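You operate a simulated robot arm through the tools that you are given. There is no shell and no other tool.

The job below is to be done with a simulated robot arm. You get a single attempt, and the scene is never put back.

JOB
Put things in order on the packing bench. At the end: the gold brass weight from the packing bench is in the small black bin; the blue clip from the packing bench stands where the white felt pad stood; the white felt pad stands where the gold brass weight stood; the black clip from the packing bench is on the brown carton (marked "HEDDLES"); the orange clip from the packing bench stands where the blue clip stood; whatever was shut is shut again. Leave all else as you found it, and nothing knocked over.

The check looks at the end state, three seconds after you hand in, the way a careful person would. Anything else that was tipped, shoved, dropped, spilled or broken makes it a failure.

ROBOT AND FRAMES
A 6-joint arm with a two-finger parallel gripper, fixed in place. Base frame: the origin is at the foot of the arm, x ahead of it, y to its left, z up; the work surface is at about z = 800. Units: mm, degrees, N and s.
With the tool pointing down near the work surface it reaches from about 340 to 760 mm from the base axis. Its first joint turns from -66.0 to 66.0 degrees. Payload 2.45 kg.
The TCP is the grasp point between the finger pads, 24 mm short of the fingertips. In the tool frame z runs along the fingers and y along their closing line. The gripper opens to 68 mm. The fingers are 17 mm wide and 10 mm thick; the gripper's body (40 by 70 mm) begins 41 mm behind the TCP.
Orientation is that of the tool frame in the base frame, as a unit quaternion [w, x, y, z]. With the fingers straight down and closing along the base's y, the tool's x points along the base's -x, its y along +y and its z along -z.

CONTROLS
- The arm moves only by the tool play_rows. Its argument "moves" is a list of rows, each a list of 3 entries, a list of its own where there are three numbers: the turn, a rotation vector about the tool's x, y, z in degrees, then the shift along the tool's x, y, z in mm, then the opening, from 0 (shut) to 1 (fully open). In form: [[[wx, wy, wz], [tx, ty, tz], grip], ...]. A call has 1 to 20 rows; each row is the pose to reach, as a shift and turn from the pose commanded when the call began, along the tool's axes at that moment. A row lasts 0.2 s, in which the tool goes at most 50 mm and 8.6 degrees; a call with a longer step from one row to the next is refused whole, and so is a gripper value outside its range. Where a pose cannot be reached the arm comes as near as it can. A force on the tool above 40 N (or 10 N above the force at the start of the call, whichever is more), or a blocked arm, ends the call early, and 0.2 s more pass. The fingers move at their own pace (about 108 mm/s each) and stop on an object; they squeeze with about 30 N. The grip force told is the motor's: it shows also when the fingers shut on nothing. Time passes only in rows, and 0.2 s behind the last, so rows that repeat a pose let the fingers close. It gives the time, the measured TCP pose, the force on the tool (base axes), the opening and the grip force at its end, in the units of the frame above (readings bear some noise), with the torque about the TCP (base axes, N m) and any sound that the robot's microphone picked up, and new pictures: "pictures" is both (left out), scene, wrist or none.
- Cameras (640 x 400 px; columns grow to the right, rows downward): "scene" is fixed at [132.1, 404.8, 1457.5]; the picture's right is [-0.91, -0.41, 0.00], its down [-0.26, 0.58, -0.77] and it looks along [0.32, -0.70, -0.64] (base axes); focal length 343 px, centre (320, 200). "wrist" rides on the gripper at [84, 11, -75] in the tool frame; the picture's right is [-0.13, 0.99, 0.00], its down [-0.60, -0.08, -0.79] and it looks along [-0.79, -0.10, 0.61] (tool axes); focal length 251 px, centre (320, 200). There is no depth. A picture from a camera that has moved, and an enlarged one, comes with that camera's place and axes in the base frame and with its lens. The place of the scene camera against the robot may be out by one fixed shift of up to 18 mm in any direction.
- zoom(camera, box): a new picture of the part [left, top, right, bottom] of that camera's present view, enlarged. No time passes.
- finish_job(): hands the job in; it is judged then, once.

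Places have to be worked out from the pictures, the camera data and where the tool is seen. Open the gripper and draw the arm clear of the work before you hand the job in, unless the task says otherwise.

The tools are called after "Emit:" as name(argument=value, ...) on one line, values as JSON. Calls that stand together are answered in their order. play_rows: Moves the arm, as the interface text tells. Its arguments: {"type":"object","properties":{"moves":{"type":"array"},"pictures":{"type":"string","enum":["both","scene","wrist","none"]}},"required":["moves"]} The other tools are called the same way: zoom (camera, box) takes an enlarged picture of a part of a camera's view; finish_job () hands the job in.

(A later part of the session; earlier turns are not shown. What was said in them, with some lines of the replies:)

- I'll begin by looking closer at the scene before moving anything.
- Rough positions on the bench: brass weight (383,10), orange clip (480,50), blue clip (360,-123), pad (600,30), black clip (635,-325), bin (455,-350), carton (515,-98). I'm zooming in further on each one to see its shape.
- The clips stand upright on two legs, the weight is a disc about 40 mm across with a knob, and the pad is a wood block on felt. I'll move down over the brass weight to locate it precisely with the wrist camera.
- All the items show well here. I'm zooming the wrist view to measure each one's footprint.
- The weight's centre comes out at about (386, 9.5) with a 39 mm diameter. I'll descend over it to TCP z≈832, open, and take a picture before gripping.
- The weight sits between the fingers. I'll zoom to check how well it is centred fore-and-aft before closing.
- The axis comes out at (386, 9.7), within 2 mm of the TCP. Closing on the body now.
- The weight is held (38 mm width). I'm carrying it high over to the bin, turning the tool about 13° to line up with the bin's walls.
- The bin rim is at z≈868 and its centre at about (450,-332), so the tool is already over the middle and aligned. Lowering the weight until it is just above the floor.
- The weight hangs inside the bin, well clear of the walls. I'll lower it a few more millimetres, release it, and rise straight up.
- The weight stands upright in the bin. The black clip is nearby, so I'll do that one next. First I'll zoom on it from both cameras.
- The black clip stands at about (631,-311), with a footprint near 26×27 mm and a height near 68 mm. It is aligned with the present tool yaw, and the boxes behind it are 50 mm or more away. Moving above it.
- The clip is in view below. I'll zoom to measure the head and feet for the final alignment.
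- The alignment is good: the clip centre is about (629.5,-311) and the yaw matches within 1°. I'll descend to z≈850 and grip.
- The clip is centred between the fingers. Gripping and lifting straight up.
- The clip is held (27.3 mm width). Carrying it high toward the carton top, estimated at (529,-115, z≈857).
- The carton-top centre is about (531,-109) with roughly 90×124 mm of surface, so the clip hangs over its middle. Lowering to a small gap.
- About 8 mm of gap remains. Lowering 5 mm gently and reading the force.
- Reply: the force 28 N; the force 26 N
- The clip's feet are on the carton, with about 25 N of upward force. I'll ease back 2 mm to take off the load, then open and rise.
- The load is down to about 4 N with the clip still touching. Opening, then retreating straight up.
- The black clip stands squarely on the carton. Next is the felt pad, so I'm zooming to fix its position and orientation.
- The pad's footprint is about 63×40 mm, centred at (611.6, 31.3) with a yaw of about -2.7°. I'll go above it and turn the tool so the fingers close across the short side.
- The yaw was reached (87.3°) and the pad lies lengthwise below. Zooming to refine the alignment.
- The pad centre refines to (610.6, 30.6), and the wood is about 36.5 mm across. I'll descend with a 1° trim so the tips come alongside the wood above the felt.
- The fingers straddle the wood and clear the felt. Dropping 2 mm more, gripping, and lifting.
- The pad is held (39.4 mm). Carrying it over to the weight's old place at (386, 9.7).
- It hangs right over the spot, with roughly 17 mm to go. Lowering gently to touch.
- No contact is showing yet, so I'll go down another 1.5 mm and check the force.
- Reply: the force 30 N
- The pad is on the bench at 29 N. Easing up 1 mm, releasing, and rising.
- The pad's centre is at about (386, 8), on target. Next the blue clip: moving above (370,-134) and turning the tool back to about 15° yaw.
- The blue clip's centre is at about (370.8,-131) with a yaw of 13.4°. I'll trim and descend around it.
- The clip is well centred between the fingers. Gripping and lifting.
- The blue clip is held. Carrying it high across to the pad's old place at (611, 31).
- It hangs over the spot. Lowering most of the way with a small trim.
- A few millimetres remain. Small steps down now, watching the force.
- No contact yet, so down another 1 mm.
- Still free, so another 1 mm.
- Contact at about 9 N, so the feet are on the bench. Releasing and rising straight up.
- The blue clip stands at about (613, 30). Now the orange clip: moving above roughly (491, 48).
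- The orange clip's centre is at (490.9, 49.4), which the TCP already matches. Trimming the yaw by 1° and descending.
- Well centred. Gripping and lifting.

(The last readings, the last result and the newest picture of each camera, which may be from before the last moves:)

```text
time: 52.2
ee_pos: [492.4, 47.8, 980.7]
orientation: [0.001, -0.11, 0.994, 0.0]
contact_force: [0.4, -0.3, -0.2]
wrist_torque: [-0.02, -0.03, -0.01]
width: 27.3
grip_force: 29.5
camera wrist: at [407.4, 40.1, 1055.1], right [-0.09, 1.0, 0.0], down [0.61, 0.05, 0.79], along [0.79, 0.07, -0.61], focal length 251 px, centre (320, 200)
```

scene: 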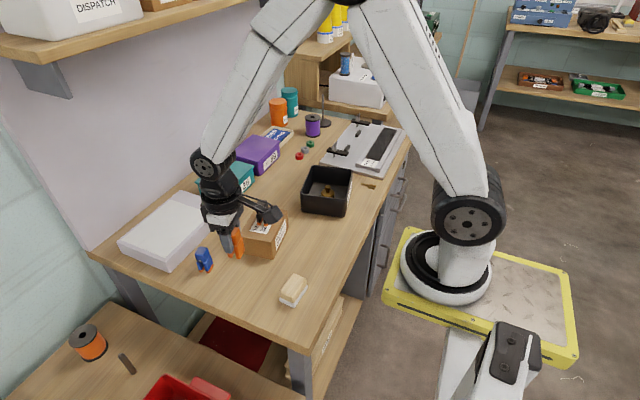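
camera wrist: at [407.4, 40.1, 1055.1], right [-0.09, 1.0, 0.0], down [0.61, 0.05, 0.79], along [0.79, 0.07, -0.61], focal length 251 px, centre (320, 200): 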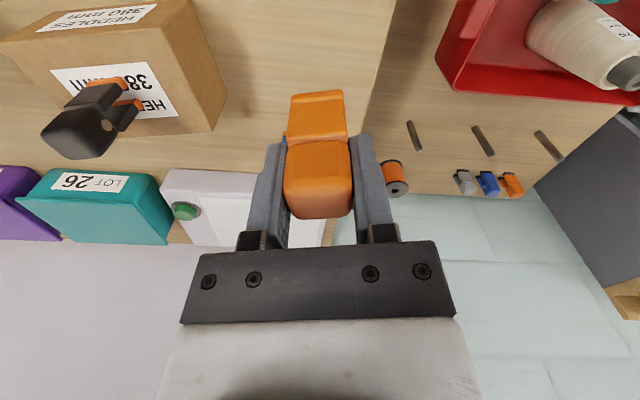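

Held. Carrying it to the blue clip's old place at (371,-131).

Emit:
play_rows(moves=[[[0, 0, 0], [20, -19, 0], 0], [[0, 0, 0], [50, -47, 0], 0], [[0, 0, 0], [81, -76, 0], 0], [[0, 0, 0], [112, -105, 0], 0], [[0, 0, 0], [141, -133, 0], 0], [[0, 0, 0], [157.6, -148.7, 0], 0], [[0, 0, 0], [157.6, -148.7, 0], 0], [[0, 0, 0], [157.6, -148.7, 40], 0], [[0, 0, 0], [157.6, -148.7, 80], 0], [[0, 0, 0], [157.6, -148.7, 108], 0], [[0, 0, 0], [157.6, -148.7, 120], 0], [[0, 0, 0], [157.6, -148.7, 120], 0]])

Emit:
zoom(camera="scene", box=[270, 200, 398, 280])

```text
time: 54.8
ee_pos: [369.9, -131.0, 860.1]
orientation: [0.001, -0.109, 0.994, 0.0]
contact_force: [0.1, 0.2, 0.2]
wrist_torque: [0.01, -0.01, 0.03]
width: 27.1
grip_force: 30.4
camera wrist: at [285.9, -139.2, 935.3], right [-0.09, 1.0, 0.0], down [0.61, 0.05, 0.79], along [0.79, 0.07, -0.61], focal length 251 px, centre (320, 200)
```

scene: 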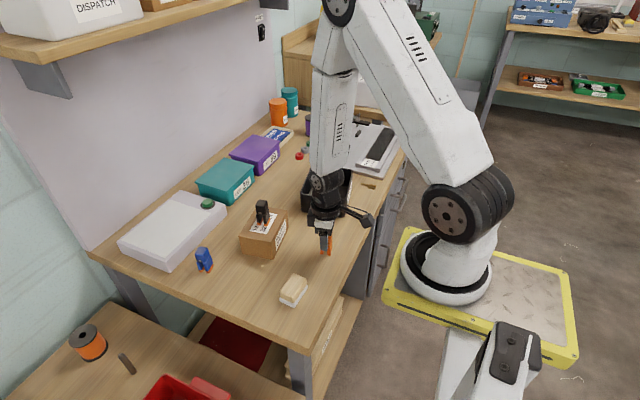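
wrist: 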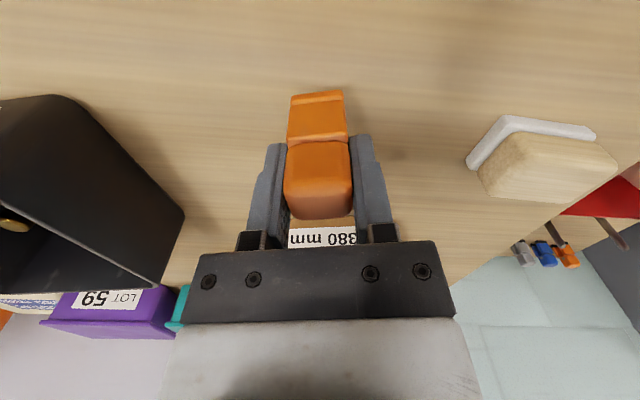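

```text
5.00 times, centred on (334, 240) of scene
camera zoom: at [132.1, 404.8, 1457.5], right [-0.91, -0.41, 0.0], down [-0.26, 0.58, -0.77], along [0.32, -0.7, -0.64], focal length 1713 px, centre (250, 0)
```

zoom: 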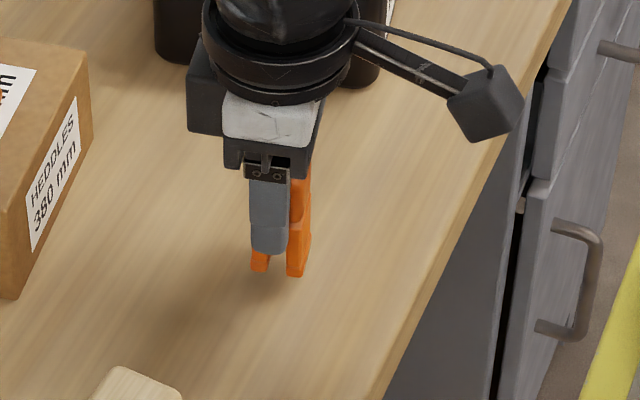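

Over the spot with about 10 mm to go. Lowering slowly.

Emit:
play_rows(moves=[[[0, 0, 0], [0, 0, 4], 0], [[0, 0, 0], [0, 0, 7], 0], [[0, 0, 0], [0, 0, 8.5], 0], [[0, 0, 0], [0, 0, 8.5], 0]], pictures="none")

```text
time: 55.8
ee_pos: [370.9, -131.3, 851.8]
orientation: [0.001, -0.111, 0.994, 0.0]
contact_force: [0.0, -0.5, -0.6]
wrist_torque: [-0.01, -0.02, -0.02]
width: 27.6
grip_force: 29.9
```

Not touching yet, so another 1.3 mm.

Emit:
play_rows(moves=[[[0, 0, 0], [0, 0, 0.7], 0], [[0, 0, 0], [0, 0, 1.3], 0], [[0, 0, 0], [0, 0, 1.3], 0]], pictures="none")

```text
time: 56.6
ee_pos: [372.0, -130.3, 849.9]
orientation: [0.001, -0.11, 0.994, 0.0]
contact_force: [-0.7, 3.1, 13.0]
wrist_torque: [0.11, 0.06, 0.01]
width: 27.6
grip_force: 30.3
```

Contact at 13 N, so the feet are down. Easing 0.4 mm, releasing, and rising.

Emit:
play_rows(moves=[[[0, 0, 0], [0, 0, -0.4], 0], [[0, 0, 0], [0, 0, -0.4], 0.7], [[0, 0, 0], [0, 0, -0.4], 0.9], [[0, 0, 0], [0, 0, -0.4], 0.9], [[0, 0, 0], [0, 0, -15], 0.9], [[0, 0, 0], [0, 0, -50], 0.9], [[0, 0, 0], [0, 0, -90], 0.9], [[0, 0, 0], [0, 0, -130], 0.9], [[0, 0, 0], [0, 0, -170], 0.9], [[0, 0, 0], [0, 0, -170], 0.9]])

Emit:
zoom(camera="scene", box=[180, 180, 372, 310])

Emit:
zoom(camera="wrist", box=[256, 0, 384, 110])

```text
time: 58.8
ee_pos: [369.9, -131.9, 1018.3]
orientation: [0.002, -0.109, 0.994, 0.002]
contact_force: [0.4, -0.5, -1.3]
wrist_torque: [0.03, 0.02, -0.02]
width: 61.2
grip_force: 0.0
camera wrist: at [286.5, -140.7, 1094.1], right [-0.09, 1.0, 0.0], down [0.61, 0.05, 0.79], along [0.79, 0.07, -0.61], focal length 251 px, centre (320, 200)
```

scene: 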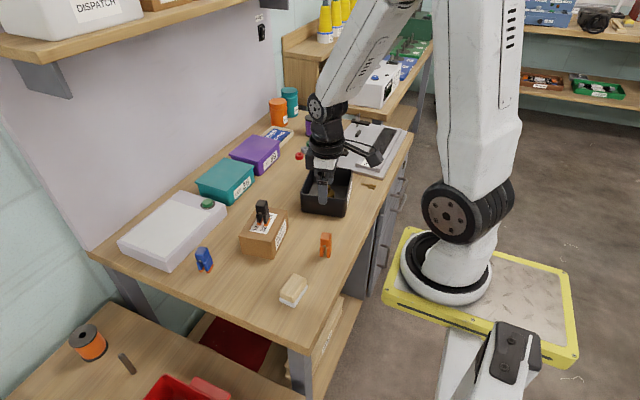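
wrist: 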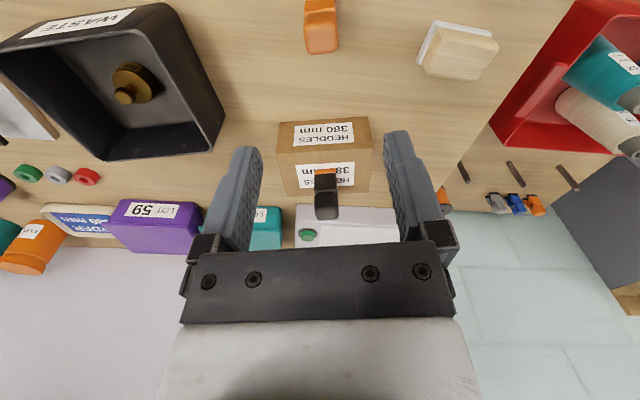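

```text
3.08 times, centred on (276, 245) of scene
camera zoom: at [132.0, 404.8, 1457.5], right [-0.91, -0.41, 0.0], down [-0.26, 0.58, -0.77], along [0.32, -0.7, -0.64], focal length 1054 px, centre (455, 62)
```

zoom: 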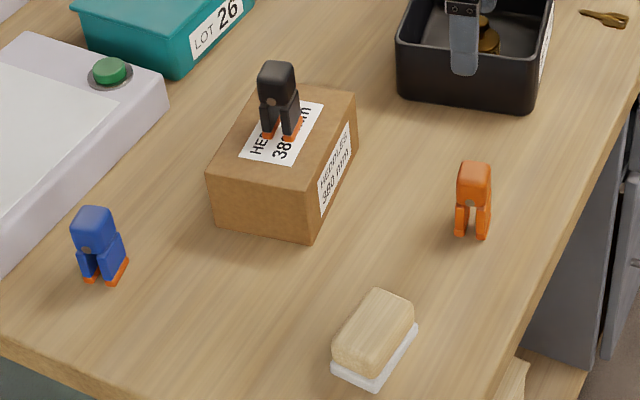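

```text
3.64 times, centred on (320, 55) of wrist
camera zoom: at [286.5, -140.7, 1094.1], right [-0.09, 1.0, 0.0], down [0.61, 0.05, 0.79], along [0.79, 0.07, -0.61], focal length 914 px, centre (320, 727)
```

zoom: 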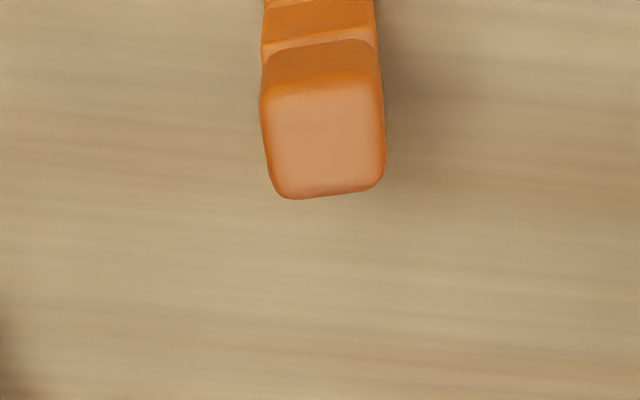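

Everything is placed and standing: the orange clip, pad and blue clip each match the earlier item's pixels to about 1 px. I'll draw the arm up and back to its starting pose with the gripper open, then take a final look.

Emit:
play_rows(moves=[[[0, 0, 0], [0, 0, -35], 1], [[0, 0, 3], [-15, 20, -75], 1], [[0, 0, 6], [-35, 53, -80], 1], [[0, 0, 9], [-55, 86, -80], 1], [[0, 0, 12.5], [-75, 118, -80], 1], [[0, 0, 12.5], [-93, 143, -80], 1], [[0, 0, 12.5], [-93, 143, -80], 1]])

Emit:
zoom(camera="scene", box=[100, 100, 420, 310])

```text
time: 60.4
ee_pos: [430.7, 29.2, 1099.3]
orientation: [0.001, 0.001, 1.0, 0.0]
contact_force: [-0.1, -0.1, 0.8]
wrist_torque: [-0.02, 0.03, -0.01]
width: 68.0
grip_force: 0.1
camera wrist: at [346.3, 40.0, 1174.1], right [0.13, 0.99, 0.0], down [0.6, -0.08, 0.79], along [0.79, -0.1, -0.61], focal length 251 px, centre (320, 200)
```

scene: 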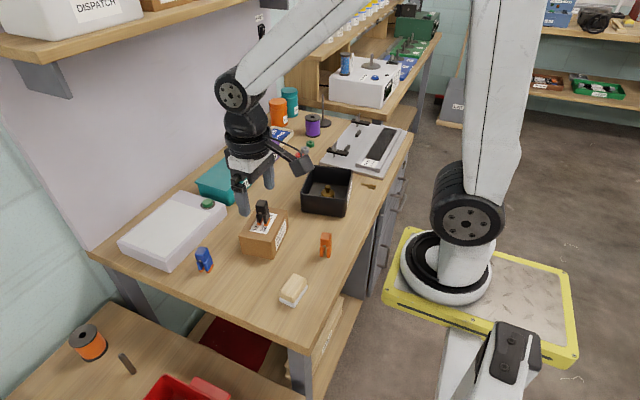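
wrist: 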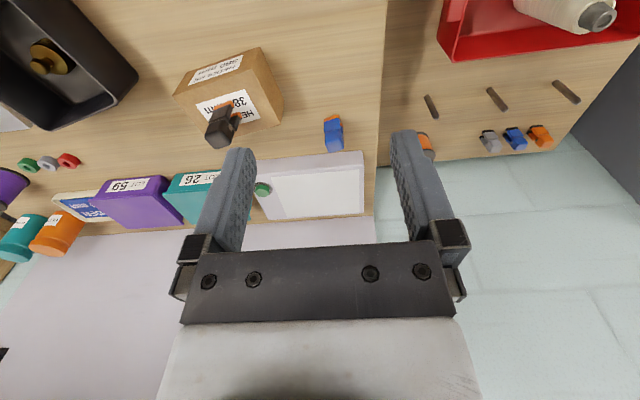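

```text
1.90 times, centred on (260, 205) of scene
camera zoom: at [132.1, 404.8, 1457.5], right [-0.91, -0.41, 0.0], down [-0.26, 0.58, -0.77], along [0.32, -0.7, -0.64], focal length 653 px, centre (434, 190)
```

zoom: 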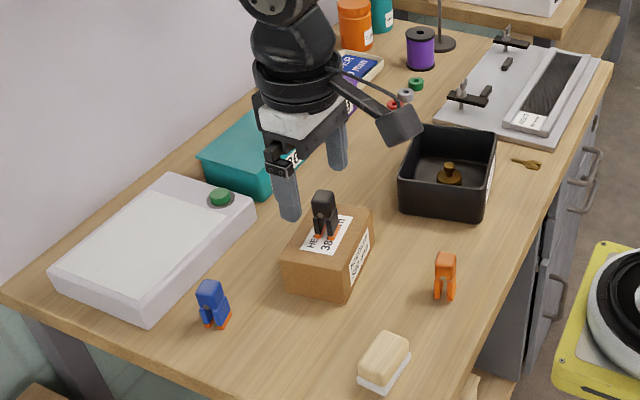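

The final pictures show the weight in the bin, the black clip on the carton, and the blue clip, pad and orange clip in their swapped places. All of them are upright, nothing else has moved, and the arm is clear with the gripper open. Handing in.

Emit:
finish_job()

```text
The job is handed in.
```

I moved all five items to where the job asked and handed it in. The arm is clear with the gripper open. The result of the check hasn't come back.

| Item | Final place | How close |
|---|---|---|
| Gold brass weight | Upright in the small black bin (labelled "WASTE") | Clear of the walls |
| White felt pad | Where the brass weight stood | About 2 mm off |
| Blue clip | Where the felt pad stood | About 3 mm off |
| Orange clip | Where the blue clip stood | About 2 mm off |
| Black clip | Upright near the middle of the "HEDDLES" carton | On the top face |

The offsets are my estimates from the camera pictures. In the final pictures everything is upright and nothing else looks moved. I didn't open anything, so there was nothing to shut again.
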